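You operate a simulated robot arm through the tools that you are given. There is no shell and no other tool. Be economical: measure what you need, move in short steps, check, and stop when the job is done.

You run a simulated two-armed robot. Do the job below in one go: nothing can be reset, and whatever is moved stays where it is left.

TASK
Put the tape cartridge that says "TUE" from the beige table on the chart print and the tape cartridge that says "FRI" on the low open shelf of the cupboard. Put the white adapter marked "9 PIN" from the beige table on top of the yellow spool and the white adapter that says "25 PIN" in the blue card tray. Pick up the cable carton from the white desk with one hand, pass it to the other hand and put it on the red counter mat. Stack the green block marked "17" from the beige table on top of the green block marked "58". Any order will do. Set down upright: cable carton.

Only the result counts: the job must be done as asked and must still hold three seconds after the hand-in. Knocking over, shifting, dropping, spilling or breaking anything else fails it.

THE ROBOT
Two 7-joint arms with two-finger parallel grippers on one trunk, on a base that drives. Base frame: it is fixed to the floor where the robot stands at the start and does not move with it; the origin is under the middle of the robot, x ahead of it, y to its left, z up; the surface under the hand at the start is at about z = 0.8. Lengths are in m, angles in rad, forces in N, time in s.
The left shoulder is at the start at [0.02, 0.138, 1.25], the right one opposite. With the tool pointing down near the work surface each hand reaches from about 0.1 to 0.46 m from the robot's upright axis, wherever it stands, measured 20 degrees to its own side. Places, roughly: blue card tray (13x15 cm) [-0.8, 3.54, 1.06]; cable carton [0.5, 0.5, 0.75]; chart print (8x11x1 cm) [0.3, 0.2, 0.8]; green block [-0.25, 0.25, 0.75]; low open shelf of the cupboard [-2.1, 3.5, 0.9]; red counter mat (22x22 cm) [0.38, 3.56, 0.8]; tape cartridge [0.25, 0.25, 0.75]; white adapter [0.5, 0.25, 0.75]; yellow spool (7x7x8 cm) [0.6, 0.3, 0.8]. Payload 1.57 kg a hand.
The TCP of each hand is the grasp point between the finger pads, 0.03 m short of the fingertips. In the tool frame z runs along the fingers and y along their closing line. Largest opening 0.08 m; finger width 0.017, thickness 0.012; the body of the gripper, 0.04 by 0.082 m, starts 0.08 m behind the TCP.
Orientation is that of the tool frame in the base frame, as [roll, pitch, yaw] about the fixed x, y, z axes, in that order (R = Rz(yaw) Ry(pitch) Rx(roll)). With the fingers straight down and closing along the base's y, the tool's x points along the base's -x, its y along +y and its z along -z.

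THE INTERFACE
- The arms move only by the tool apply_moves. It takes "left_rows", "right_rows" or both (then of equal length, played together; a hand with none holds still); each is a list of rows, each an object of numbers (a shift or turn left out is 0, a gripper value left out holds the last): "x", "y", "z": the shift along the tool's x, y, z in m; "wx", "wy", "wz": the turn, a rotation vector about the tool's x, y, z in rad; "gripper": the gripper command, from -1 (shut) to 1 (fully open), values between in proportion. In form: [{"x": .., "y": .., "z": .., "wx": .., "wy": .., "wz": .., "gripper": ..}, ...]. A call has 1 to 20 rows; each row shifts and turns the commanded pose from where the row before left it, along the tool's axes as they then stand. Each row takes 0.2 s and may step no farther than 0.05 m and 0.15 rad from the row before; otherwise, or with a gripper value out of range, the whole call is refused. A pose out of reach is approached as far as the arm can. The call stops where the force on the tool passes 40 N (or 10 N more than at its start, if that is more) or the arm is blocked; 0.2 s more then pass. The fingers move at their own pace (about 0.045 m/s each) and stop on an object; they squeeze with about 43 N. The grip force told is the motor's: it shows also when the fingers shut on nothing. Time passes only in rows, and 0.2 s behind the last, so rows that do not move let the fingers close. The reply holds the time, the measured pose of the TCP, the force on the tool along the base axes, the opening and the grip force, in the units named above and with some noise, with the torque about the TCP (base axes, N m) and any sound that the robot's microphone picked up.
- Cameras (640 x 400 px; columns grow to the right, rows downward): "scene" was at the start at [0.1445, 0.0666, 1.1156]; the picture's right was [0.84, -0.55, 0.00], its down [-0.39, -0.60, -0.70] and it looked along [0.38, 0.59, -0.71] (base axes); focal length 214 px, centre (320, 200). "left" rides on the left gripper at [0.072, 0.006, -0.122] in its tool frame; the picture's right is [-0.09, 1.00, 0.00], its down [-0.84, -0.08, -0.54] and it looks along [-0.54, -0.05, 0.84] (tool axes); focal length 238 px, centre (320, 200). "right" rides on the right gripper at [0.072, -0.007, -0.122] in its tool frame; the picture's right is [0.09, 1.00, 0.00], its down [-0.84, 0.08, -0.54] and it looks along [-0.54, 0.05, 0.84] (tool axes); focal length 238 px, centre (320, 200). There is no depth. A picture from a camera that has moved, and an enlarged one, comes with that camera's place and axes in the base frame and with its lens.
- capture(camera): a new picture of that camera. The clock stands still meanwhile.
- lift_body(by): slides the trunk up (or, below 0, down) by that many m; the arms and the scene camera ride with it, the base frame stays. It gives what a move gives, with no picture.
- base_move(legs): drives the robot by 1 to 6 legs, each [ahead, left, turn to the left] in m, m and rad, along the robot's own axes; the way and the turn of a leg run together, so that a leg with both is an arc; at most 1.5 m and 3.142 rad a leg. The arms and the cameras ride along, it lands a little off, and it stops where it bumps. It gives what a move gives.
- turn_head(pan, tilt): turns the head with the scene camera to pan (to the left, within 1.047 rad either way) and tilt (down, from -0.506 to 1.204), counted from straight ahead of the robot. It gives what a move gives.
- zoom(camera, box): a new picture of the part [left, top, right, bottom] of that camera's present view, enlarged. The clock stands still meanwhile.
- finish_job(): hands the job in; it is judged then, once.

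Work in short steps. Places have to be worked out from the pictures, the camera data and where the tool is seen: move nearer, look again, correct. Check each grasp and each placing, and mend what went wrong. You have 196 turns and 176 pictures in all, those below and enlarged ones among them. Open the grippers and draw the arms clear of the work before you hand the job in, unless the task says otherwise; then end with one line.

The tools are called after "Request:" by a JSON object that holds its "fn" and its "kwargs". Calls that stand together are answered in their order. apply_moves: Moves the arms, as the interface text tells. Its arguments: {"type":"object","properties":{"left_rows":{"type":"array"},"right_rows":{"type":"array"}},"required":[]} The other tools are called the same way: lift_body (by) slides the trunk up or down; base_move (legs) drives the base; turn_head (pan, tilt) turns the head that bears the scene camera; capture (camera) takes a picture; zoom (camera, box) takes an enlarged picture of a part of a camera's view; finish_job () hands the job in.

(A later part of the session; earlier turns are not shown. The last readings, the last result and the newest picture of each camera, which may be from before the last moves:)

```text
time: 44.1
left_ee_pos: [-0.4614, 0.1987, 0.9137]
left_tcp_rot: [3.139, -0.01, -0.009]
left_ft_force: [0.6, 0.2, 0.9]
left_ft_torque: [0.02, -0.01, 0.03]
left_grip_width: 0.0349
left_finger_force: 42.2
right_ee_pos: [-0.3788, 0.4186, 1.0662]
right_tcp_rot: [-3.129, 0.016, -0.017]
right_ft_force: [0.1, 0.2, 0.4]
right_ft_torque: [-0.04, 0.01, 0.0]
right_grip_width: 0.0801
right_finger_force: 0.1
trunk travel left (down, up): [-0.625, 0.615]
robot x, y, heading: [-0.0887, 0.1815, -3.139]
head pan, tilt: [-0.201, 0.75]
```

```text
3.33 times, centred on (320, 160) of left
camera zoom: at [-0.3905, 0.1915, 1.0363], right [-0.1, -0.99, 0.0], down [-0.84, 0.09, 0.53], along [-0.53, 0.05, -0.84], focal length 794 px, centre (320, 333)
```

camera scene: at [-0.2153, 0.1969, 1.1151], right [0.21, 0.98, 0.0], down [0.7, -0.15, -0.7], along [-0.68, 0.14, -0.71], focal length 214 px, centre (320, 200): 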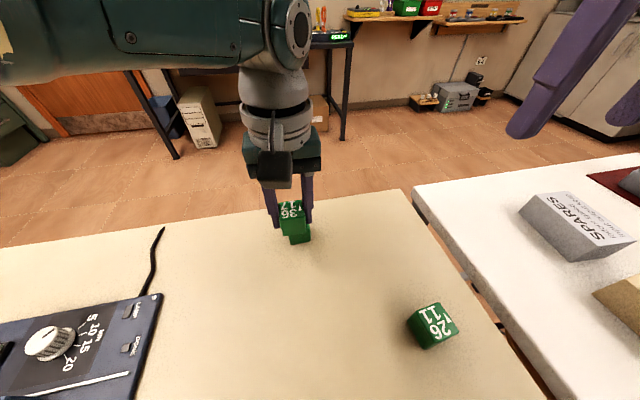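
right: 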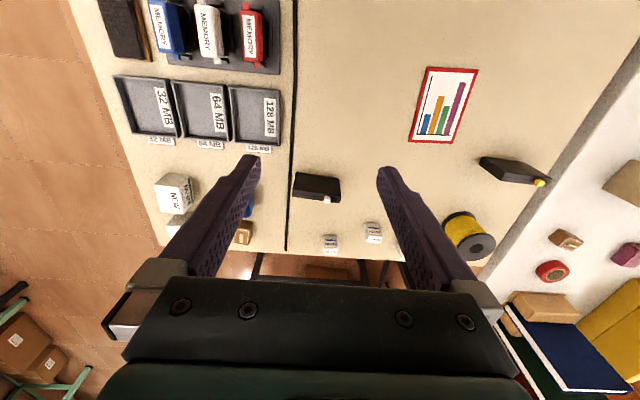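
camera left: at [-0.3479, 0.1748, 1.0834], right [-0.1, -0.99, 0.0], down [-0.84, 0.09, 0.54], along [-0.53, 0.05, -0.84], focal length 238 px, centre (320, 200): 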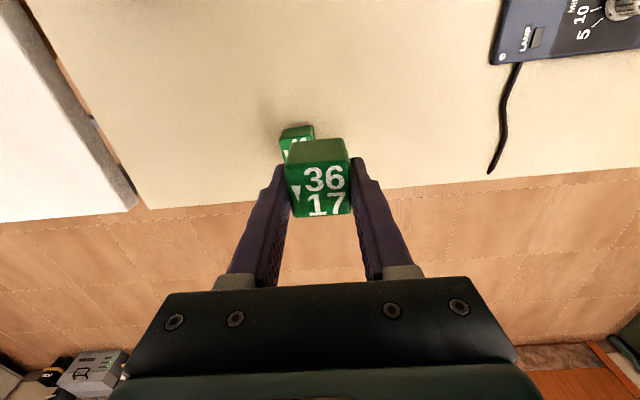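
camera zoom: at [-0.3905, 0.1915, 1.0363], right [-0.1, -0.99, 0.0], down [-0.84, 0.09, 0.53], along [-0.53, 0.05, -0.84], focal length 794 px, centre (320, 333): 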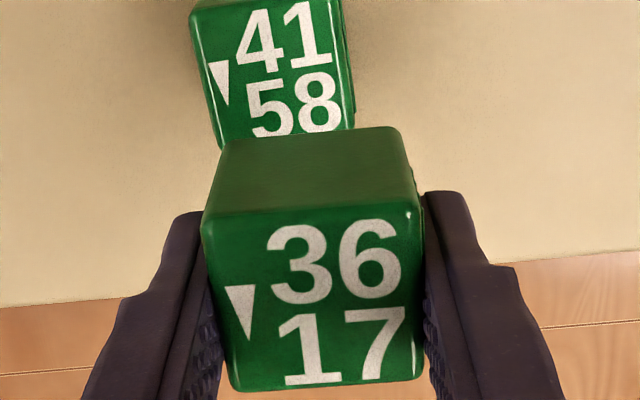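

58's centre re-measured at (-0.441, 0.206). Align and lower.

Request:
{"fn": "apply_moves", "kwargs": {"left_rows": [{"x": 0.02, "y": -0.007}, {}, {"z": 0.025}, {"z": 0.012}, {}]}}

Request:
{"fn": "zoom", "kwargs": {"camera": "left", "box": [260, 100, 380, 220]}}

Request:
{"fn": "zoom", "kwargs": {"camera": "scene", "box": [220, 130, 400, 310]}}

```text
time: 45.3
left_ee_pos: [-0.44, 0.2062, 0.8775]
left_tcp_rot: [3.138, -0.009, -0.007]
left_ft_force: [0.1, 0.5, 0.2]
left_ft_torque: [0.01, 0.02, 0.0]
left_grip_width: 0.0347
left_finger_force: 42.4
right_ee_pos: [-0.3796, 0.4184, 1.0649]
right_tcp_rot: [-3.129, 0.016, -0.02]
right_ft_force: [-0.5, -0.3, -1.2]
right_ft_torque: [0.0, 0.01, -0.01]
right_grip_width: 0.0801
right_finger_force: 0.2
trunk travel left (down, up): [-0.625, 0.615]
robot x, y, heading: [-0.0871, 0.1801, -3.137]
head pan, tilt: [-0.201, 0.75]
```

```text
3.33 times, centred on (320, 160) of left
camera zoom: at [-0.3692, 0.1988, 0.9993], right [-0.1, -0.99, 0.0], down [-0.84, 0.09, 0.53], along [-0.53, 0.05, -0.84], focal length 794 px, centre (320, 333)
```

zoom: 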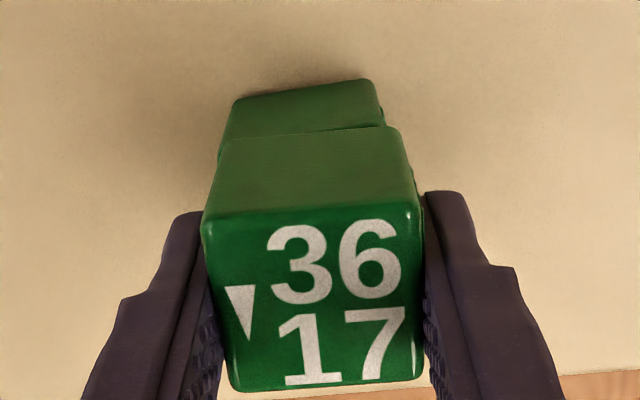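

```text
2.22 times, centred on (310, 220) of scene
camera zoom: at [-0.2686, 0.1965, 1.1188], right [0.2, 0.98, 0.0], down [0.67, -0.13, -0.73], along [-0.72, 0.14, -0.68], focal length 477 px, centre (342, 156)
```

zoom: 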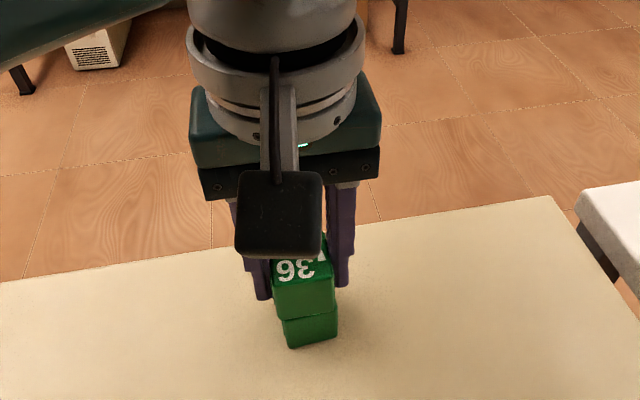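

Well aligned (a ~2 mm tweak toward +y). Lower the last 9 mm and release.

Request:
{"fn": "apply_moves", "kwargs": {"left_rows": [{"y": -0.002, "z": 0.004}, {"z": 0.003}, {"z": 0.002}, {}]}}

```text
time: 46.3
left_ee_pos: [-0.443, 0.2078, 0.8689]
left_tcp_rot: [3.14, -0.006, -0.009]
left_ft_force: [7.7, -3.1, 36.6]
left_ft_torque: [-0.12, -0.09, 0.04]
left_grip_width: 0.0349
left_finger_force: 42.7
right_ee_pos: [-0.38, 0.4175, 1.0662]
right_tcp_rot: [-3.127, 0.015, -0.019]
right_ft_force: [0.8, -0.3, -0.4]
right_ft_torque: [0.0, 0.0, 0.0]
right_grip_width: 0.0799
right_finger_force: 0.1
trunk travel left (down, up): [-0.625, 0.615]
robot x, y, heading: [-0.0843, 0.1768, -3.139]
head pan, tilt: [-0.201, 0.75]
```

Contact. Ease up slightly, open, retreat straight up and check.

Request:
{"fn": "apply_moves", "kwargs": {"left_rows": [{"z": -0.0015}, {"gripper": -0.2}, {"gripper": 0.3}, {"gripper": 0.6}, {"gripper": 0.6}, {"z": -0.03}, {"z": -0.04}, {"z": -0.04}]}}

Request:
{"fn": "capture", "kwargs": {"camera": "left"}}

```text
time: 48.1
left_ee_pos: [-0.4409, 0.2066, 0.9805]
left_tcp_rot: [3.139, -0.009, -0.007]
left_ft_force: [0.0, -1.3, -0.1]
left_ft_torque: [0.01, 0.04, 0.02]
left_grip_width: 0.0641
left_finger_force: 0.1
right_ee_pos: [-0.3801, 0.4172, 1.065]
right_tcp_rot: [-3.127, 0.016, -0.019]
right_ft_force: [-0.4, -0.2, -0.8]
right_ft_torque: [0.0, -0.02, 0.05]
right_grip_width: 0.0799
right_finger_force: 0.0
trunk travel left (down, up): [-0.625, 0.615]
robot x, y, heading: [-0.091, 0.1831, -3.14]
head pan, tilt: [-0.201, 0.75]
```

```text
142 pictures are left
camera left: at [-0.3704, 0.1999, 1.1024], right [-0.1, -0.99, 0.0], down [-0.84, 0.09, 0.53], along [-0.53, 0.05, -0.85], focal length 238 px, centre (320, 200)
```

left: 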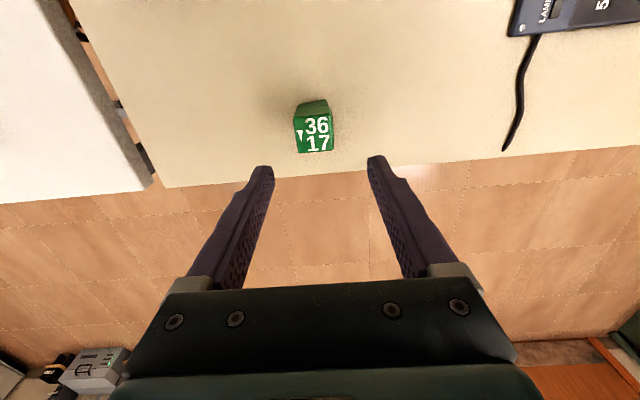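

The stack stands. Now I need the far sides of the cartridges for labels: raise the trunk and drive backwards to the far end of the table to look at them.

Request:
{"fn": "lift_body", "kwargs": {"by": 0.3}}

Request:
{"fn": "base_move", "kwargs": {"legs": [[-0.5, 0, 0], [-0.5, 0, 0]]}}

Request:
{"fn": "turn_head", "kwargs": {"pan": 0.0, "tilt": 0.8}}

Request:
{"fn": "capture", "kwargs": {"camera": "scene"}}

```text
time: 51.1
left_ee_pos: [-0.4405, 0.2073, 1.2795]
left_tcp_rot: [3.14, -0.009, -0.01]
left_ft_force: [0.5, 0.9, 0.0]
left_ft_torque: [-0.04, 0.02, 0.0]
left_grip_width: 0.064
left_finger_force: 0.1
right_ee_pos: [-0.3791, 0.4173, 1.3646]
right_tcp_rot: [-3.128, 0.014, -0.02]
right_ft_force: [0.0, 0.9, 1.1]
right_ft_torque: [-0.01, -0.02, 0.03]
right_grip_width: 0.0799
right_finger_force: 0.0
trunk travel left (down, up): [-0.925, 0.315]
robot x, y, heading: [-0.0894, 0.183, -3.14]
head pan, tilt: [-0.201, 0.75]
```

```text
time: 56.5
left_ee_pos: [0.5432, 0.2091, 1.2788]
left_tcp_rot: [3.137, -0.008, -0.019]
left_ft_force: [-0.5, 0.1, -0.4]
left_ft_torque: [-0.01, 0.05, 0.0]
left_grip_width: 0.0642
left_finger_force: 0.0
right_ee_pos: [0.6067, 0.4196, 1.3671]
right_tcp_rot: [-3.129, 0.015, -0.03]
right_ft_force: [1.1, -0.2, 0.6]
right_ft_torque: [0.0, 0.01, -0.02]
right_grip_width: 0.08
right_finger_force: 0.0
trunk travel left (down, up): [-0.925, 0.315]
robot x, y, heading: [0.8946, 0.1812, 3.133]
head pan, tilt: [-0.201, 0.75]
```

```text
time: 57.3
left_ee_pos: [0.5412, 0.2089, 1.2803]
left_tcp_rot: [3.14, -0.007, -0.02]
left_ft_force: [0.1, -0.2, 0.0]
left_ft_torque: [0.01, 0.0, 0.0]
left_grip_width: 0.0639
left_finger_force: 0.1
right_ee_pos: [0.6064, 0.4207, 1.3657]
right_tcp_rot: [-3.126, 0.016, -0.029]
right_ft_force: [-0.4, -0.1, -0.2]
right_ft_torque: [-0.04, 0.01, 0.05]
right_grip_width: 0.0799
right_finger_force: 0.1
trunk travel left (down, up): [-0.925, 0.315]
robot x, y, heading: [0.8929, 0.184, 3.134]
head pan, tilt: [0.0, 0.799]
```

```text
141 pictures are left
camera scene: at [0.715, 0.1805, 1.4149], right [0.01, 1.0, 0.0], down [0.72, -0.01, -0.7], along [-0.7, 0.01, -0.72], focal length 214 px, centre (320, 200)
```

scene: 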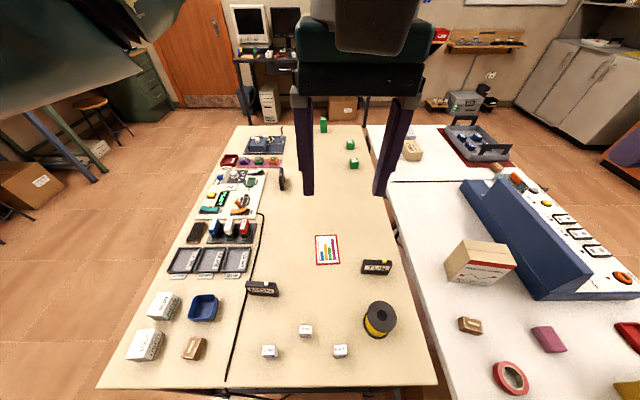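

Now the labels face me. Zooming on the cartridges.

Request:
{"fn": "zoom", "kwargs": {"camera": "scene", "box": [230, 230, 410, 370]}}

Request:
{"fn": "zoom", "kwargs": {"camera": "scene", "box": [200, 110, 370, 220]}}

Request:
{"fn": "zoom", "kwargs": {"camera": "scene", "box": [400, 160, 640, 400]}}

```text
2.86 times, centred on (320, 300) of scene
camera zoom: at [0.715, 0.1805, 1.4149], right [0.01, 1.0, 0.0], down [0.72, -0.01, -0.7], along [-0.7, 0.01, -0.72], focal length 613 px, centre (320, -86)
```

zoom: 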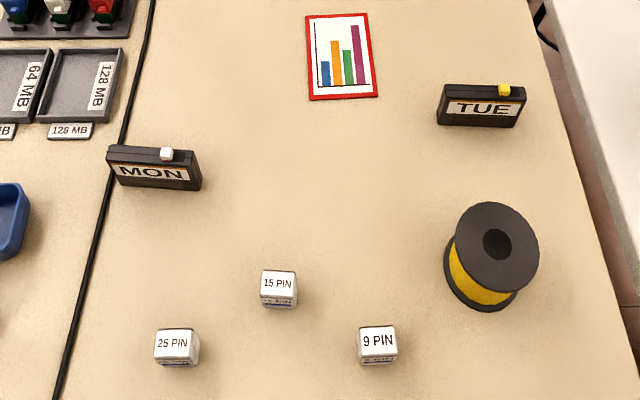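

```text
3.64 times, centred on (285, 165) of scene
camera zoom: at [0.715, 0.1805, 1.4149], right [0.01, 1.0, 0.0], down [0.72, -0.01, -0.7], along [-0.7, 0.01, -0.72], focal length 780 px, centre (447, 327)
```

zoom: 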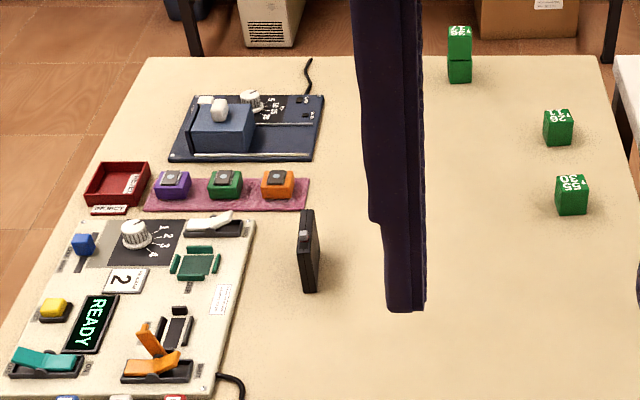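

```text
1.67 times, centred on (520, 280) of scene
camera zoom: at [0.715, 0.1805, 1.4149], right [0.01, 1.0, 0.0], down [0.72, -0.01, -0.7], along [-0.7, 0.01, -0.72], focal length 358 px, centre (-13, 67)
```

zoom: 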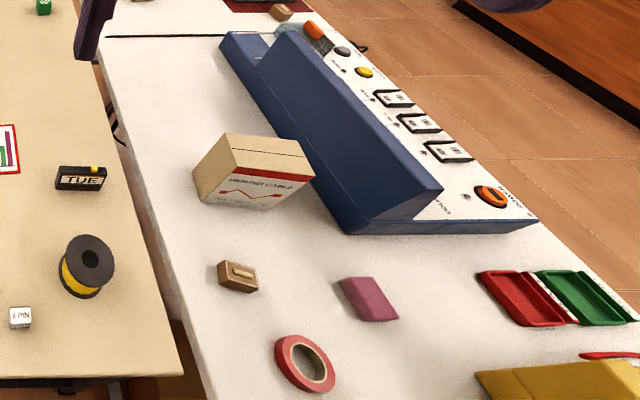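

TUE has the yellow tab, MON is a decoy, and FRI should be the third one near the panel. From here the right hand can do the 9 PIN → spool; I'll move the left hand aside, the right hand over, pan the head out of the way and lower the trunk.

Request:
{"fn": "turn_head", "kwargs": {"pan": 1.0, "tilt": 0.8}}

Request:
{"fn": "apply_moves", "kwargs": {"left_rows": [{"y": 0.045}, {"y": 0.045}, {"y": 0.045}, {"y": 0.045}, {}, {}, {}], "right_rows": [{}, {}, {}, {"y": 0.045, "wz": -0.03}, {"y": 0.045}, {"y": 0.045}, {"y": 0.045}]}}

Request:
{"fn": "lift_body", "kwargs": {"by": -0.3}}

Request:
{"fn": "capture", "kwargs": {"camera": "right"}}

```text
time: 58.5
left_ee_pos: [0.5418, 0.2058, 1.278]
left_tcp_rot: [3.136, -0.009, -0.015]
left_ft_force: [-0.1, -1.1, 0.0]
left_ft_torque: [0.0, -0.02, 0.0]
left_grip_width: 0.0641
left_finger_force: 0.0
right_ee_pos: [0.6062, 0.4199, 1.3646]
right_tcp_rot: [-3.128, 0.015, -0.028]
right_ft_force: [-0.2, -0.9, -0.3]
right_ft_torque: [0.03, 0.0, 0.01]
right_grip_width: 0.0799
right_finger_force: 0.1
trunk travel left (down, up): [-0.925, 0.315]
robot x, y, heading: [0.8969, 0.1798, 3.129]
head pan, tilt: [1.0, 0.799]
```

```text
time: 60.1
left_ee_pos: [0.5393, 0.0282, 1.279]
left_tcp_rot: [3.139, -0.009, -0.019]
left_ft_force: [0.3, 0.1, 0.0]
left_ft_torque: [-0.02, 0.01, -0.01]
left_grip_width: 0.0642
left_finger_force: 0.1
right_ee_pos: [0.6052, 0.2424, 1.3625]
right_tcp_rot: [-3.125, 0.015, 0.001]
right_ft_force: [-0.1, 0.2, -0.7]
right_ft_torque: [-0.02, 0.04, 0.01]
right_grip_width: 0.0799
right_finger_force: 0.1
trunk travel left (down, up): [-0.925, 0.315]
robot x, y, heading: [0.8912, 0.1802, 3.13]
head pan, tilt: [1.0, 0.799]
```

```text
time: 63.1
left_ee_pos: [0.5385, 0.0285, 0.9788]
left_tcp_rot: [3.139, -0.01, -0.017]
left_ft_force: [-0.5, -0.2, 0.1]
left_ft_torque: [-0.01, 0.01, 0.01]
left_grip_width: 0.0641
left_finger_force: 0.0
right_ee_pos: [0.6053, 0.2425, 1.0614]
right_tcp_rot: [-3.129, 0.017, 0.001]
right_ft_force: [0.5, 0.7, 0.1]
right_ft_torque: [0.02, -0.02, 0.0]
right_grip_width: 0.08
right_finger_force: 0.0
trunk travel left (down, up): [-0.625, 0.615]
robot x, y, heading: [0.897, 0.1786, 3.13]
head pan, tilt: [1.0, 0.799]
```

```text
137 pictures are left
camera right: at [0.6794, 0.2468, 1.1829], right [0.09, -1.0, -0.02], down [-0.83, -0.09, 0.55], along [-0.55, -0.04, -0.83], focal length 238 px, centre (320, 200)
```

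right: 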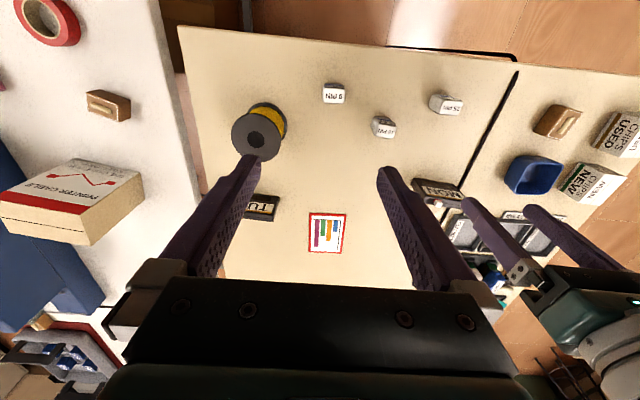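

9 PIN at (0.619, 0.227), spool top at (0.565, 0.325). Move over the adapter, level the tool, and look from lower.

Request:
{"fn": "apply_moves", "kwargs": {"right_rows": [{"wx": -0.013, "wy": 0.016, "x": 0.013, "y": 0.0155}, {"z": 0.045}, {"z": 0.045}, {"z": 0.04}, {}]}}

Request:
{"fn": "capture", "kwargs": {"camera": "right"}}

```text
time: 64.3
left_ee_pos: [0.5391, 0.0289, 0.9785]
left_tcp_rot: [3.138, -0.008, -0.02]
left_ft_force: [0.9, 0.7, 0.4]
left_ft_torque: [0.0, 0.01, -0.01]
left_grip_width: 0.064
left_finger_force: 0.1
right_ee_pos: [0.6171, 0.2267, 0.9301]
right_tcp_rot: [-3.141, 0.0, 0.0]
right_ft_force: [0.2, -0.7, -0.4]
right_ft_torque: [-0.03, 0.0, -0.03]
right_grip_width: 0.0802
right_finger_force: 0.1
trunk travel left (down, up): [-0.625, 0.615]
robot x, y, heading: [0.896, 0.1791, 3.131]
head pan, tilt: [1.0, 0.799]
```

```text
136 pictures are left
camera right: at [0.6903, 0.2328, 1.0529], right [0.09, -1.0, 0.0], down [-0.84, -0.08, 0.54], along [-0.54, -0.05, -0.84], focal length 238 px, centre (320, 200)
```

right: 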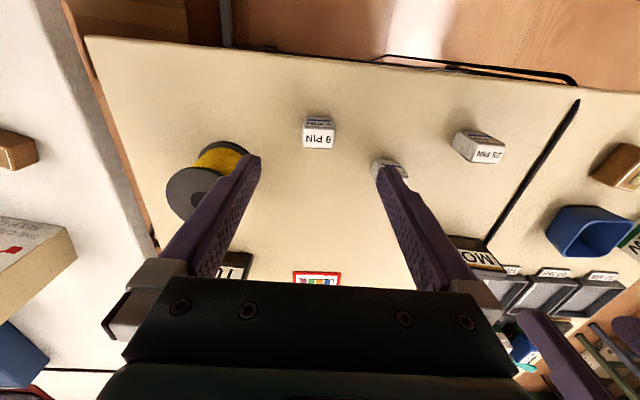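

Perfectly centred. Descend and grasp.

Request:
{"fn": "apply_moves", "kwargs": {"right_rows": [{"z": 0.045}, {"z": 0.035}, {"z": 0.016}, {}, {"gripper": -1}, {"gripper": -1}, {"gripper": -1}, {"gripper": -1}, {"gripper": -1}, {"gripper": -1}]}}

Request:
{"fn": "apply_moves", "kwargs": {"right_rows": [{"z": -0.03}, {"z": -0.04}, {"z": -0.04}, {"z": -0.03}, {}]}}

Request:
{"fn": "capture", "kwargs": {"camera": "right"}}

```text
time: 66.5
left_ee_pos: [0.539, 0.0291, 0.9789]
left_tcp_rot: [3.137, -0.01, -0.021]
left_ft_force: [-0.2, 0.1, 0.4]
left_ft_torque: [0.0, -0.03, -0.01]
left_grip_width: 0.0639
left_finger_force: 0.1
right_ee_pos: [0.6199, 0.2255, 0.8355]
right_tcp_rot: [-3.14, -0.001, 0.0]
right_ft_force: [1.1, 0.2, 0.0]
right_ft_torque: [0.01, 0.01, 0.0]
right_grip_width: 0.029
right_finger_force: 38.5
trunk travel left (down, up): [-0.625, 0.615]
robot x, y, heading: [0.8956, 0.1824, 3.129]
head pan, tilt: [1.0, 0.799]
```

```text
time: 67.8
left_ee_pos: [0.5387, 0.0282, 0.9794]
left_tcp_rot: [3.138, -0.009, -0.02]
left_ft_force: [-1.1, -0.2, -0.1]
left_ft_torque: [-0.01, -0.05, 0.01]
left_grip_width: 0.0641
left_finger_force: 0.1
right_ee_pos: [0.6171, 0.2267, 0.978]
right_tcp_rot: [-3.141, 0.0, 0.001]
right_ft_force: [-0.5, -0.4, 0.4]
right_ft_torque: [0.01, -0.01, -0.01]
right_grip_width: 0.0292
right_finger_force: 38.6
trunk travel left (down, up): [-0.625, 0.615]
robot x, y, heading: [0.8958, 0.1787, 3.13]
head pan, tilt: [1.0, 0.799]
```

```text
135 pictures are left
camera right: at [0.6895, 0.2328, 1.0997], right [0.09, -1.0, 0.0], down [-0.84, -0.08, 0.54], along [-0.54, -0.05, -0.84], focal length 238 px, centre (320, 200)
```

right: 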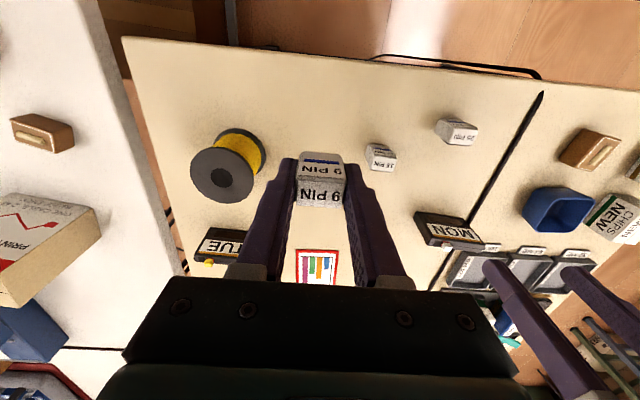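

Held. Carry it over the spool top (≈0.566, 0.322).

Request:
{"fn": "apply_moves", "kwargs": {"right_rows": [{"x": -0.017, "y": -0.032}, {"x": -0.017, "y": -0.032}, {"x": -0.017, "y": -0.031}, {}]}}

Request:
{"fn": "capture", "kwargs": {"camera": "right"}}

```text
time: 68.8
left_ee_pos: [0.5402, 0.0283, 0.9795]
left_tcp_rot: [3.138, -0.008, -0.019]
left_ft_force: [0.4, 1.2, -0.7]
left_ft_torque: [0.01, -0.01, -0.03]
left_grip_width: 0.0639
left_finger_force: 0.0
right_ee_pos: [0.5667, 0.3214, 0.9777]
right_tcp_rot: [-3.139, -0.001, 0.001]
right_ft_force: [0.0, -0.2, -0.3]
right_ft_torque: [0.03, 0.03, -0.03]
right_grip_width: 0.0291
right_finger_force: 38.6
trunk travel left (down, up): [-0.625, 0.615]
robot x, y, heading: [0.898, 0.1821, 3.134]
head pan, tilt: [1.0, 0.799]
```

```text
134 pictures are left
camera right: at [0.6388, 0.3284, 1.0992], right [0.09, -1.0, 0.0], down [-0.84, -0.08, 0.54], along [-0.54, -0.05, -0.84], focal length 238 px, centre (320, 200)
```

right: 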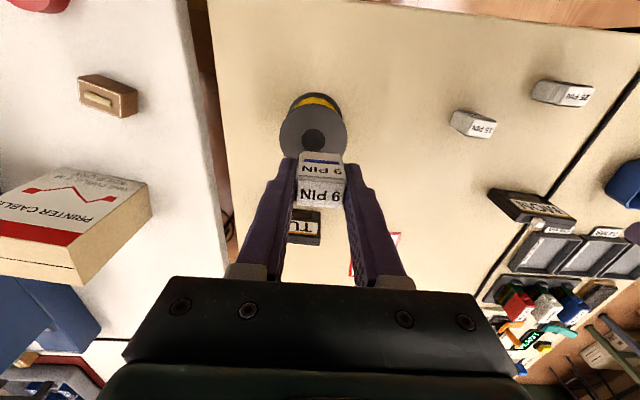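

Spool is ~5 mm further +y. Adjust and lower slowly until contact.

Request:
{"fn": "apply_moves", "kwargs": {"right_rows": [{"x": -0.002, "y": -0.005}, {"z": 0.03}, {"z": 0.022}, {}]}}

Request:
{"fn": "zoom", "kwargs": {"camera": "right", "box": [240, 80, 400, 240]}}

```text
time: 69.8
left_ee_pos: [0.5388, 0.0292, 0.9791]
left_tcp_rot: [3.138, -0.01, -0.02]
left_ft_force: [0.0, 0.2, -0.2]
left_ft_torque: [-0.01, 0.02, 0.01]
left_grip_width: 0.0642
left_finger_force: 0.1
right_ee_pos: [0.5657, 0.3271, 0.924]
right_tcp_rot: [-3.139, 0.001, -0.001]
right_ft_force: [-0.6, -0.6, -0.1]
right_ft_torque: [0.02, -0.04, 0.02]
right_grip_width: 0.0291
right_finger_force: 38.9
trunk travel left (down, up): [-0.625, 0.615]
robot x, y, heading: [0.8975, 0.1785, 3.138]
head pan, tilt: [1.0, 0.799]
```

```text
2.50 times, centred on (320, 160) of right
camera zoom: at [0.6375, 0.3335, 1.0457], right [0.09, -1.0, 0.0], down [-0.84, -0.08, 0.54], along [-0.54, -0.05, -0.84], focal length 596 px, centre (320, 300)
```

zoom: 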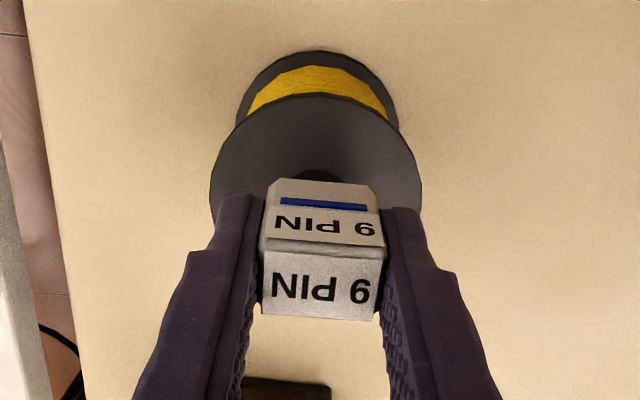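

Alignment good. Lower to contact in small steps.

Request:
{"fn": "apply_moves", "kwargs": {"right_rows": [{"z": 0.004}, {"z": 0.003}, {"z": 0.002}, {}]}}

```text
time: 70.8
left_ee_pos: [0.54, 0.0274, 0.9802]
left_tcp_rot: [3.137, -0.009, -0.02]
left_ft_force: [0.5, -0.2, 0.9]
left_ft_torque: [0.03, 0.0, 0.01]
left_grip_width: 0.0642
left_finger_force: 0.0
right_ee_pos: [0.5654, 0.3269, 0.9154]
right_tcp_rot: [-3.141, -0.001, 0.0]
right_ft_force: [0.3, -0.2, 0.0]
right_ft_torque: [-0.03, 0.03, -0.01]
right_grip_width: 0.0291
right_finger_force: 38.4
trunk travel left (down, up): [-0.625, 0.615]
robot x, y, heading: [0.8963, 0.1821, 3.132]
head pan, tilt: [1.0, 0.799]
```

Request:
{"fn": "apply_moves", "kwargs": {"right_rows": [{"z": 0.0015}, {"z": 0.0015}, {}]}}

```text
time: 71.5
left_ee_pos: [0.5388, 0.0275, 0.9797]
left_tcp_rot: [3.138, -0.009, -0.02]
left_ft_force: [0.0, -0.4, 0.2]
left_ft_torque: [-0.01, -0.03, 0.01]
left_grip_width: 0.0637
left_finger_force: 0.1
right_ee_pos: [0.5654, 0.3264, 0.9116]
right_tcp_rot: [-3.14, 0.0, 0.0]
right_ft_force: [-0.4, -0.1, -0.6]
right_ft_torque: [0.0, 0.02, -0.02]
right_grip_width: 0.0291
right_finger_force: 39.3
trunk travel left (down, up): [-0.625, 0.615]
robot x, y, heading: [0.8962, 0.1771, 3.13]
head pan, tilt: [1.0, 0.799]
```

No contact yet; continue in 1.5 mm steps.

Request:
{"fn": "apply_moves", "kwargs": {"right_rows": [{"z": 0.0015}, {"z": 0.0015}, {"z": 0.001}, {}]}}

Request:
{"fn": "zoom", "kwargs": {"camera": "right", "box": [240, 80, 400, 240]}}

```text
time: 72.5
left_ee_pos: [0.5389, 0.0285, 0.9793]
left_tcp_rot: [3.137, -0.009, -0.019]
left_ft_force: [-0.4, 0.1, 0.2]
left_ft_torque: [0.0, 0.03, -0.04]
left_grip_width: 0.0641
left_finger_force: 0.0
right_ee_pos: [0.5656, 0.3268, 0.9064]
right_tcp_rot: [-3.14, -0.002, 0.0]
right_ft_force: [-0.5, 0.2, -0.2]
right_ft_torque: [0.0, -0.01, -0.02]
right_grip_width: 0.0294
right_finger_force: 39.5
trunk travel left (down, up): [-0.625, 0.615]
robot x, y, heading: [0.894, 0.1809, 3.136]
head pan, tilt: [1.0, 0.799]
```

```text
2.50 times, centred on (320, 160) of right
camera zoom: at [0.638, 0.3329, 1.0296], right [0.09, -1.0, 0.0], down [-0.84, -0.08, 0.54], along [-0.54, -0.05, -0.84], focal length 596 px, centre (320, 300)
```

zoom: 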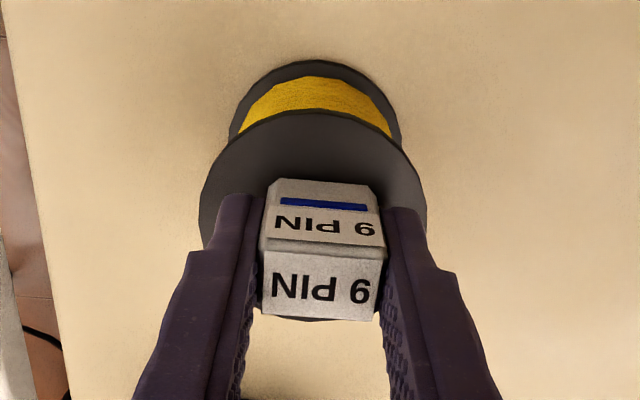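

Spool top estimated ~0.87, so a few mm more.

Request:
{"fn": "apply_moves", "kwargs": {"right_rows": [{"z": 0.0015}, {"z": 0.001}, {"z": 0.001}, {}]}}

```text
time: 73.5
left_ee_pos: [0.5393, 0.0298, 0.9798]
left_tcp_rot: [3.139, -0.008, -0.019]
left_ft_force: [0.5, 0.2, -0.1]
left_ft_torque: [0.02, 0.01, 0.02]
left_grip_width: 0.064
left_finger_force: 0.0
right_ee_pos: [0.5655, 0.327, 0.9058]
right_tcp_rot: [-3.141, 0.001, 0.0]
right_ft_force: [9.4, -0.1, 27.9]
right_ft_torque: [-0.03, -0.32, 0.01]
right_grip_width: 0.0291
right_finger_force: 38.4
trunk travel left (down, up): [-0.625, 0.615]
robot x, y, heading: [0.896, 0.1756, 3.134]
head pan, tilt: [1.0, 0.799]
```

Contact (28 N). Ease up slightly, release and withdraw straight up.

Request:
{"fn": "apply_moves", "kwargs": {"right_rows": [{"z": -0.0025}, {"gripper": -0.3}, {"gripper": 0.0}, {"gripper": 0.3}, {"gripper": 0.3}, {"z": -0.02}, {"z": -0.03}, {"z": -0.04}, {"z": -0.04}]}}

Request:
{"fn": "capture", "kwargs": {"camera": "right"}}

```text
time: 75.5
left_ee_pos: [0.539, 0.0297, 0.979]
left_tcp_rot: [3.137, -0.009, -0.019]
left_ft_force: [-0.1, 0.1, 0.9]
left_ft_torque: [-0.03, -0.01, -0.03]
left_grip_width: 0.0641
left_finger_force: 0.1
right_ee_pos: [0.5654, 0.3244, 1.0354]
right_tcp_rot: [-3.14, -0.002, -0.001]
right_ft_force: [-0.5, 0.2, 0.4]
right_ft_torque: [0.0, 0.0, -0.01]
right_grip_width: 0.052
right_finger_force: 0.1
trunk travel left (down, up): [-0.625, 0.615]
robot x, y, heading: [0.897, 0.1814, 3.133]
head pan, tilt: [1.0, 0.799]
```

```text
131 pictures are left
camera right: at [0.6384, 0.3313, 1.1572], right [0.09, -1.0, 0.0], down [-0.84, -0.08, 0.54], along [-0.54, -0.05, -0.84], focal length 238 px, centre (320, 200)
```

right: 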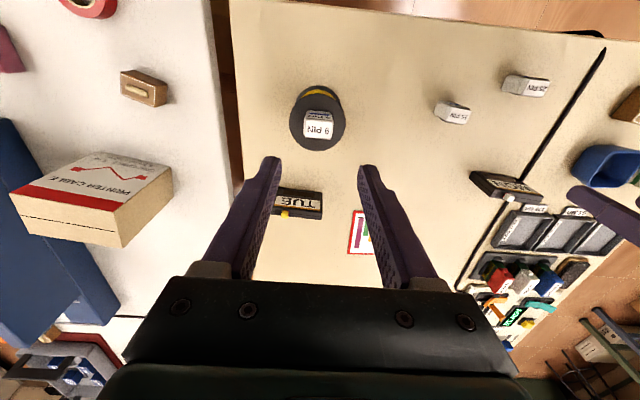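

9 PIN rests on the spool. Next TUE: drive ~15 cm ahead and turn the right hand 90° to close across the cartridge's thickness.

Request:
{"fn": "base_move", "kwargs": {"legs": [[0.15, 0.03, 0]]}}

Request:
{"fn": "apply_moves", "kwargs": {"right_rows": [{"wz": 0.131, "gripper": 0.6}, {"wz": 0.131}, {"wz": 0.131}, {"wz": 0.131}, {"wz": 0.131}, {"wz": 0.131}, {"wz": 0.131}, {"wz": 0.131}, {"wz": 0.131}, {"wz": 0.131}, {"wz": 0.131}, {"wz": 0.13}, {}]}}

Request:
{"fn": "capture", "kwargs": {"camera": "right"}}

```text
time: 76.9
left_ee_pos: [0.3896, 0.0014, 0.9794]
left_tcp_rot: [3.138, -0.01, -0.019]
left_ft_force: [0.6, -0.6, -0.2]
left_ft_torque: [0.01, 0.01, 0.0]
left_grip_width: 0.0639
left_finger_force: 0.1
right_ee_pos: [0.4168, 0.2959, 1.035]
right_tcp_rot: [-3.138, -0.002, -0.001]
right_ft_force: [0.8, 0.2, 0.5]
right_ft_torque: [-0.03, -0.03, 0.0]
right_grip_width: 0.052
right_finger_force: 0.1
trunk travel left (down, up): [-0.625, 0.615]
robot x, y, heading: [0.7445, 0.1525, 3.134]
head pan, tilt: [1.0, 0.799]
```

```text
time: 79.7
left_ee_pos: [0.3898, -0.0, 0.9782]
left_tcp_rot: [3.137, -0.009, -0.019]
left_ft_force: [-0.3, -0.5, -0.1]
left_ft_torque: [-0.03, 0.01, 0.0]
left_grip_width: 0.0639
left_finger_force: 0.0
right_ee_pos: [0.4158, 0.2974, 1.0346]
right_tcp_rot: [-3.14, 0.001, -1.575]
right_ft_force: [-0.5, 0.3, 0.8]
right_ft_torque: [0.01, 0.0, -0.01]
right_grip_width: 0.064
right_finger_force: 0.1
trunk travel left (down, up): [-0.625, 0.615]
robot x, y, heading: [0.7405, 0.1538, 3.13]
head pan, tilt: [1.0, 0.799]
```

```text
130 pictures are left
camera right: at [0.4228, 0.2252, 1.1567], right [-1.0, -0.09, 0.0], down [-0.08, 0.84, 0.54], along [-0.05, 0.54, -0.84], focal length 238 px, centre (320, 200)
```

right: 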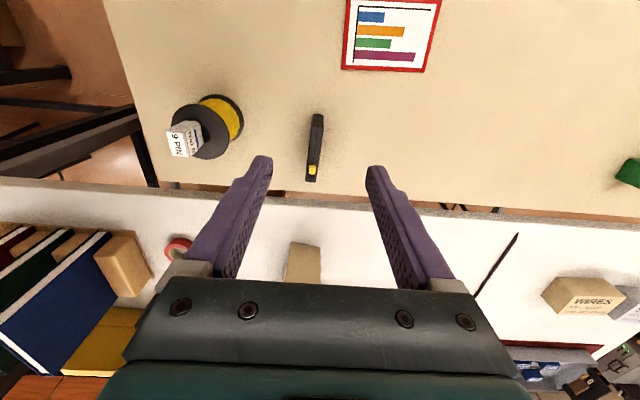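

TUE's centre ≈(0.4195, 0.340), aligned with y. Move over it and step down for a closer look.

Request:
{"fn": "apply_moves", "kwargs": {"right_rows": [{"x": -0.0426, "y": -0.0037}, {"z": 0.045}, {"z": 0.045}, {}]}}

Request:
{"fn": "capture", "kwargs": {"camera": "right"}}

```text
time: 80.7
left_ee_pos: [0.3894, 0.0007, 0.9795]
left_tcp_rot: [3.138, -0.009, -0.019]
left_ft_force: [-0.3, -0.1, -0.3]
left_ft_torque: [0.0, 0.01, 0.02]
left_grip_width: 0.0641
left_finger_force: 0.2
right_ee_pos: [0.4226, 0.3383, 0.944]
right_tcp_rot: [3.141, 0.001, -1.574]
right_ft_force: [0.1, 0.4, -0.7]
right_ft_torque: [0.01, 0.02, -0.01]
right_grip_width: 0.064
right_finger_force: 0.0
trunk travel left (down, up): [-0.625, 0.615]
robot x, y, heading: [0.7453, 0.1516, 3.137]
head pan, tilt: [1.0, 0.799]
```

```text
129 pictures are left
camera right: at [0.429, 0.2669, 1.0672], right [-1.0, -0.09, 0.0], down [-0.08, 0.84, 0.54], along [-0.05, 0.54, -0.84], focal length 238 px, centre (320, 200)
```

right: 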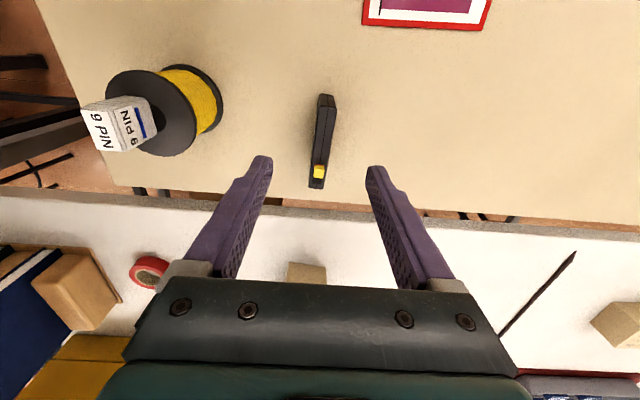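

Centred. Descend and grip.

Request:
{"fn": "apply_moves", "kwargs": {"right_rows": [{"z": 0.045}, {"z": 0.045}, {"z": 0.015}, {}, {"gripper": -1}, {"gripper": -1}, {"gripper": -1}, {"gripper": -1}, {"gripper": -1}, {"gripper": -1}]}}

Request:
{"fn": "apply_moves", "kwargs": {"right_rows": [{"z": -0.04}, {"z": -0.04}, {"z": -0.03}, {}]}}

Request:
{"fn": "capture", "kwargs": {"camera": "right"}}

```text
time: 82.9
left_ee_pos: [0.3897, 0.0009, 0.98]
left_tcp_rot: [3.137, -0.007, -0.02]
left_ft_force: [0.1, 0.3, -0.5]
left_ft_torque: [0.01, 0.03, -0.02]
left_grip_width: 0.0638
left_finger_force: 0.0
right_ee_pos: [0.4222, 0.3391, 0.8405]
right_tcp_rot: [-3.139, 0.002, -1.573]
right_ft_force: [-0.2, 0.5, -0.3]
right_ft_torque: [0.0, 0.01, 0.0]
right_grip_width: 0.0156
right_finger_force: 31.4
trunk travel left (down, up): [-0.625, 0.615]
robot x, y, heading: [0.7451, 0.1524, 3.134]
head pan, tilt: [1.0, 0.799]
```

```text
time: 83.9
left_ee_pos: [0.3895, 0.0007, 0.9796]
left_tcp_rot: [3.138, -0.01, -0.019]
left_ft_force: [0.1, -1.0, -0.3]
left_ft_torque: [0.0, -0.01, 0.03]
left_grip_width: 0.0639
left_finger_force: 0.1
right_ee_pos: [0.4189, 0.339, 0.9489]
right_tcp_rot: [-3.14, 0.004, -1.571]
right_ft_force: [0.6, 0.2, -1.2]
right_ft_torque: [-0.03, 0.02, 0.03]
right_grip_width: 0.0153
right_finger_force: 31.5
trunk travel left (down, up): [-0.625, 0.615]
robot x, y, heading: [0.7467, 0.151, 3.131]
head pan, tilt: [1.0, 0.799]
```

```text
128 pictures are left
camera right: at [0.426, 0.2668, 1.0707], right [-1.0, -0.09, 0.0], down [-0.08, 0.84, 0.54], along [-0.05, 0.54, -0.84], focal length 238 px, centre (320, 200)
```

right: 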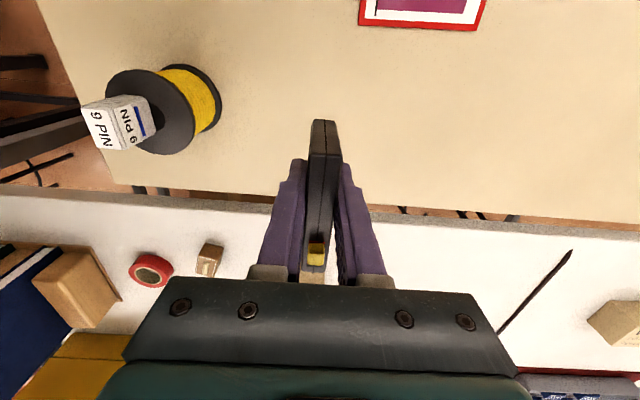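

TUE is held. Rotate back so it lies along the print's long side, and carry it over the print.

Request:
{"fn": "apply_moves", "kwargs": {"right_rows": [{"wz": -0.131}, {"wz": -0.131}, {"wz": -0.131}, {"wz": -0.131}, {"wz": -0.131}, {"wz": -0.131}, {"wz": -0.131}, {"wz": -0.131}, {"wz": -0.131}, {"wz": -0.131}, {"wz": -0.131}, {"wz": -0.13}, {"x": -0.0175, "y": 0.0324}, {"x": -0.0175, "y": 0.0324}, {"x": -0.0175, "y": 0.0324}, {"x": -0.0175, "y": 0.0324}, {}]}}

Request:
{"fn": "capture", "kwargs": {"camera": "right"}}

```text
time: 87.5
left_ee_pos: [0.3901, -0.0002, 0.9792]
left_tcp_rot: [3.138, -0.008, -0.02]
left_ft_force: [0.1, -0.4, 0.2]
left_ft_torque: [-0.01, 0.02, -0.02]
left_grip_width: 0.064
left_finger_force: 0.1
right_ee_pos: [0.3486, 0.2105, 0.9486]
right_tcp_rot: [-3.139, -0.002, 0.0]
right_ft_force: [-0.7, 0.3, -1.2]
right_ft_torque: [-0.01, -0.03, 0.03]
right_grip_width: 0.0153
right_finger_force: 30.8
trunk travel left (down, up): [-0.625, 0.615]
robot x, y, heading: [0.7417, 0.1505, 3.133]
head pan, tilt: [1.0, 0.799]
```

```text
127 pictures are left
camera right: at [0.4196, 0.2165, 1.0706], right [0.09, -1.0, 0.0], down [-0.84, -0.08, 0.54], along [-0.54, -0.05, -0.84], focal length 238 px, centre (320, 200)
```

right: 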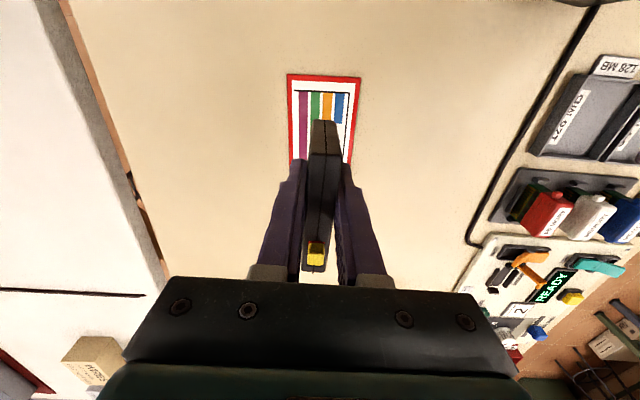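

Print centre ≈(0.344, 0.210). Nudge 4 mm and lower toward contact.

Request:
{"fn": "apply_moves", "kwargs": {"right_rows": [{"x": -0.004, "z": 0.03}, {"z": 0.04}, {"z": 0.018}, {}, {"z": 0.003}, {"z": 0.002}, {"z": 0.002}, {}]}}

```text
time: 89.3
left_ee_pos: [0.3884, 0.0006, 0.9799]
left_tcp_rot: [3.137, -0.008, -0.019]
left_ft_force: [-0.2, 0.6, 0.2]
left_ft_torque: [0.0, 0.0, -0.03]
left_grip_width: 0.0641
left_finger_force: 0.1
right_ee_pos: [0.3471, 0.2097, 0.854]
right_tcp_rot: [-3.138, -0.002, 0.0]
right_ft_force: [-0.5, 1.0, -1.3]
right_ft_torque: [0.02, -0.02, 0.01]
right_grip_width: 0.0158
right_finger_force: 31.1
trunk travel left (down, up): [-0.625, 0.615]
robot x, y, heading: [0.7467, 0.1521, 3.134]
head pan, tilt: [1.0, 0.799]
```

Request:
{"fn": "apply_moves", "kwargs": {"right_rows": [{"z": 0.002}, {"z": 0.0015}, {"z": 0.0015}, {}]}}

```text
time: 90.3
left_ee_pos: [0.3892, -0.0003, 0.9784]
left_tcp_rot: [3.137, -0.009, -0.019]
left_ft_force: [0.1, 0.4, 0.1]
left_ft_torque: [-0.02, -0.02, -0.04]
left_grip_width: 0.0638
left_finger_force: 0.0
right_ee_pos: [0.3456, 0.2091, 0.848]
right_tcp_rot: [-3.141, -0.001, 0.001]
right_ft_force: [0.1, -0.2, -1.9]
right_ft_torque: [-0.02, -0.06, -0.01]
right_grip_width: 0.0151
right_finger_force: 31.4
trunk travel left (down, up): [-0.625, 0.615]
robot x, y, heading: [0.7471, 0.1565, 3.133]
head pan, tilt: [1.0, 0.799]
```

Not touching yet; keep creeping.

Request:
{"fn": "apply_moves", "kwargs": {"right_rows": [{"z": 0.0015}, {"z": 0.0015}, {"z": 0.0015}, {}]}}

```text
time: 91.3
left_ee_pos: [0.3892, 0.0007, 0.9798]
left_tcp_rot: [3.139, -0.009, -0.019]
left_ft_force: [0.2, 0.2, 0.9]
left_ft_torque: [-0.03, -0.02, 0.02]
left_grip_width: 0.0641
left_finger_force: 0.1
right_ee_pos: [0.346, 0.2096, 0.8446]
right_tcp_rot: [-3.14, -0.001, 0.0]
right_ft_force: [1.2, 0.4, -0.8]
right_ft_torque: [0.0, -0.02, 0.0]
right_grip_width: 0.0157
right_finger_force: 31.0
trunk travel left (down, up): [-0.625, 0.615]
robot x, y, heading: [0.7424, 0.1534, 3.132]
head pan, tilt: [1.0, 0.799]
```

Request:
{"fn": "apply_moves", "kwargs": {"right_rows": [{"z": 0.0015}, {"z": 0.0015}, {"z": 0.001}, {}]}}

Request:
{"fn": "capture", "kwargs": {"camera": "right"}}

```text
time: 92.3
left_ee_pos: [0.3883, 0.0008, 0.9803]
left_tcp_rot: [3.139, -0.007, -0.019]
left_ft_force: [-0.3, -0.8, -0.1]
left_ft_torque: [0.02, 0.0, -0.03]
left_grip_width: 0.0638
left_finger_force: 0.1
right_ee_pos: [0.3437, 0.2103, 0.8411]
right_tcp_rot: [3.141, 0.001, 0.001]
right_ft_force: [3.0, -0.4, 21.9]
right_ft_torque: [-0.01, 0.05, 0.0]
right_grip_width: 0.0157
right_finger_force: 31.6
trunk travel left (down, up): [-0.625, 0.615]
robot x, y, heading: [0.7475, 0.1536, 3.133]
head pan, tilt: [1.0, 0.799]
```

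```text
126 pictures are left
camera right: at [0.4167, 0.2166, 0.9634], right [0.09, -1.0, 0.0], down [-0.84, -0.08, 0.54], along [-0.54, -0.05, -0.84], focal length 238 px, centre (320, 200)
```

right: 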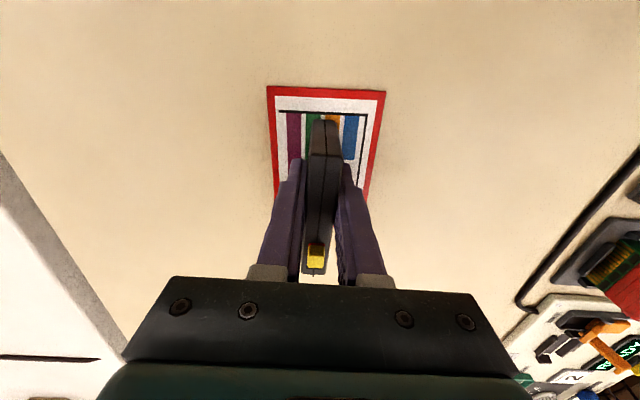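

Contact on the print, well inside its border. Ease, release, withdraw and check.

Request:
{"fn": "apply_moves", "kwargs": {"right_rows": [{"z": -0.0015}, {"gripper": -0.5}, {"gripper": -0.3}, {"gripper": 0.0}, {"gripper": 0.0}, {"z": -0.03}, {"z": -0.04}, {"z": -0.04}, {"z": -0.03}]}}

Request:
{"fn": "capture", "kwargs": {"camera": "right"}}

```text
time: 94.3
left_ee_pos: [0.3895, 0.001, 0.9795]
left_tcp_rot: [3.138, -0.009, -0.02]
left_ft_force: [0.0, 0.1, 0.0]
left_ft_torque: [-0.02, -0.03, -0.01]
left_grip_width: 0.064
left_finger_force: 0.0
right_ee_pos: [0.3456, 0.2119, 0.9835]
right_tcp_rot: [-3.14, -0.002, -0.001]
right_ft_force: [0.3, -0.4, 0.0]
right_ft_torque: [-0.01, -0.01, 0.0]
right_grip_width: 0.0401
right_finger_force: 0.1
trunk travel left (down, up): [-0.625, 0.615]
robot x, y, heading: [0.7436, 0.1518, 3.134]
head pan, tilt: [1.0, 0.799]
```

```text
125 pictures are left
camera right: at [0.4177, 0.218, 1.106], right [0.09, -1.0, 0.0], down [-0.84, -0.08, 0.54], along [-0.54, -0.05, -0.84], focal length 238 px, centre (320, 200)
```

right: 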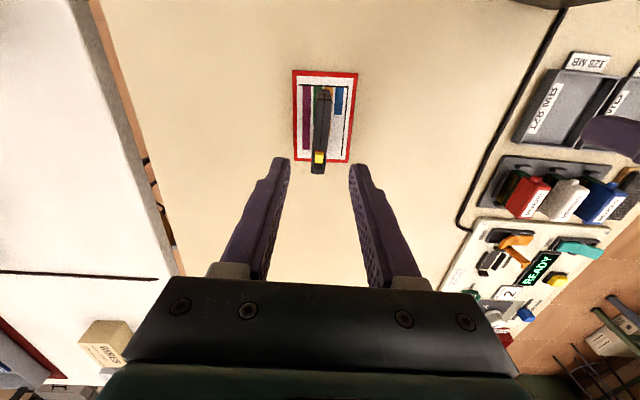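

TUE stands on the chart print. Next FRI: drive ahead so the left hand is near (0.06, 0.04) and look.

Request:
{"fn": "base_move", "kwargs": {"legs": [[0.325, 0, 0]]}}

Request:
{"fn": "turn_head", "kwargs": {"pan": -1.0, "tilt": 0.8}}

Request:
{"fn": "capture", "kwargs": {"camera": "left"}}

Request:
{"fn": "capture", "kwargs": {"camera": "right"}}

```text
time: 96.5
left_ee_pos: [0.0679, 0.0035, 0.9786]
left_tcp_rot: [3.138, -0.009, -0.02]
left_ft_force: [1.2, 0.7, -0.6]
left_ft_torque: [-0.01, 0.0, 0.0]
left_grip_width: 0.064
left_finger_force: 0.0
right_ee_pos: [0.0253, 0.2149, 0.9837]
right_tcp_rot: [-3.14, -0.003, -0.002]
right_ft_force: [-0.7, 0.9, 0.5]
right_ft_torque: [-0.04, 0.0, -0.02]
right_grip_width: 0.0399
right_finger_force: 0.1
trunk travel left (down, up): [-0.625, 0.615]
robot x, y, heading: [0.4228, 0.155, 3.129]
head pan, tilt: [1.0, 0.799]
```

```text
time: 98.4
left_ee_pos: [0.0693, 0.0036, 0.9796]
left_tcp_rot: [3.138, -0.01, -0.02]
left_ft_force: [-1.2, -0.6, 0.1]
left_ft_torque: [0.0, 0.01, -0.02]
left_grip_width: 0.064
left_finger_force: 0.1
right_ee_pos: [0.0251, 0.2142, 0.9838]
right_tcp_rot: [-3.14, -0.003, -0.002]
right_ft_force: [0.3, -0.4, -1.0]
right_ft_torque: [0.0, -0.01, 0.01]
right_grip_width: 0.04
right_finger_force: 0.0
trunk travel left (down, up): [-0.625, 0.615]
robot x, y, heading: [0.4225, 0.1565, 3.129]
head pan, tilt: [-1.0, 0.799]
```

```text
124 pictures are left
camera left: at [0.1394, -0.0037, 1.1018], right [-0.11, -0.99, 0.0], down [-0.84, 0.1, 0.53], along [-0.53, 0.06, -0.85], focal length 238 px, centre (320, 200)
```

left: 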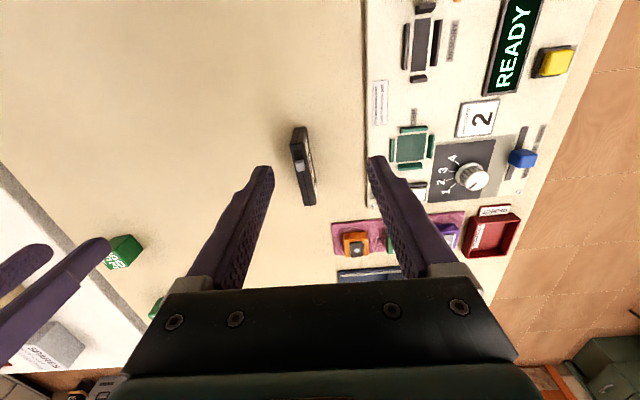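

```text
123 pictures are left
camera right: at [0.0975, 0.2212, 1.1056], right [0.09, -1.0, 0.0], down [-0.84, -0.08, 0.54], along [-0.54, -0.05, -0.84], focal length 238 px, centre (320, 200)
```

right: 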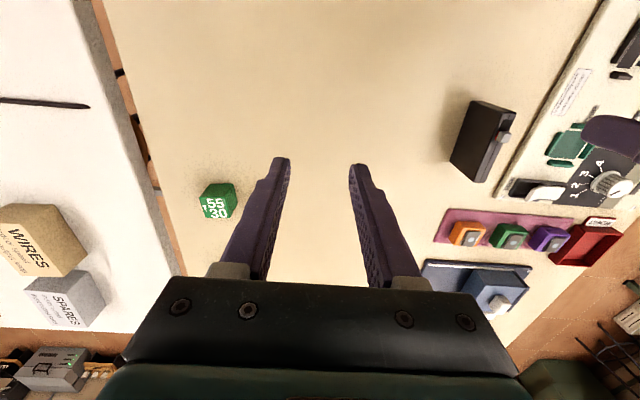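

Request:
{"fn": "zoom", "kwargs": {"camera": "left", "box": [260, 110, 360, 220]}}

```text
3.64 times, centred on (310, 165) of left
camera zoom: at [0.1394, -0.0037, 1.1018], right [-0.11, -0.99, 0.0], down [-0.84, 0.1, 0.53], along [-0.53, 0.06, -0.85], focal length 867 px, centre (356, 327)
```

zoom: 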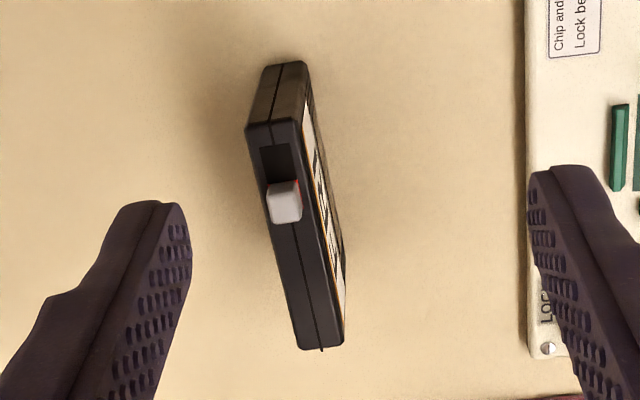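

Top centre ≈(0.021, 0.028). Move above it and look closer before descending.

Request:
{"fn": "apply_moves", "kwargs": {"left_rows": [{"wz": -0.035, "wy": -0.009}, {"x": -0.0245, "y": -0.012}, {"x": -0.0245, "y": -0.012}, {"z": 0.04}, {}]}}

Request:
{"fn": "capture", "kwargs": {"camera": "left"}}

```text
time: 99.6
left_ee_pos: [0.018, 0.0285, 0.9396]
left_tcp_rot: [3.139, 0.001, 0.015]
left_ft_force: [-0.4, -0.5, 0.2]
left_ft_torque: [0.03, 0.0, 0.02]
left_grip_width: 0.0642
left_finger_force: 0.0
right_ee_pos: [0.0257, 0.2149, 0.9847]
right_tcp_rot: [-3.14, -0.003, -0.001]
right_ft_force: [0.0, -1.6, 1.4]
right_ft_torque: [-0.03, -0.01, -0.01]
right_grip_width: 0.04
right_finger_force: 0.1
trunk travel left (down, up): [-0.625, 0.615]
robot x, y, heading: [0.4225, 0.1584, 3.13]
head pan, tilt: [-1.0, 0.799]
```

```text
121 pictures are left
camera left: at [0.0898, 0.0221, 1.0609], right [-0.08, -1.0, 0.0], down [-0.84, 0.07, 0.54], along [-0.54, 0.04, -0.84], focal length 238 px, centre (320, 200)
```

left: 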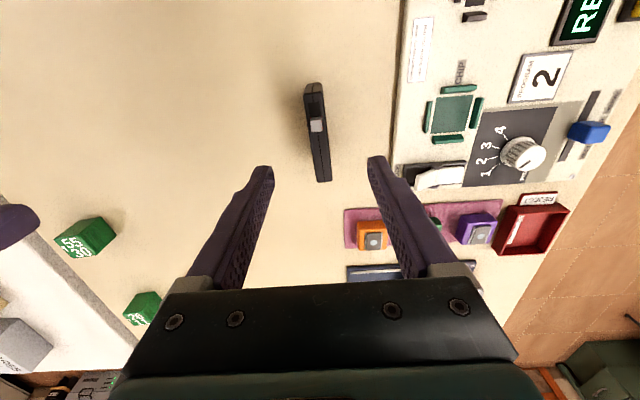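

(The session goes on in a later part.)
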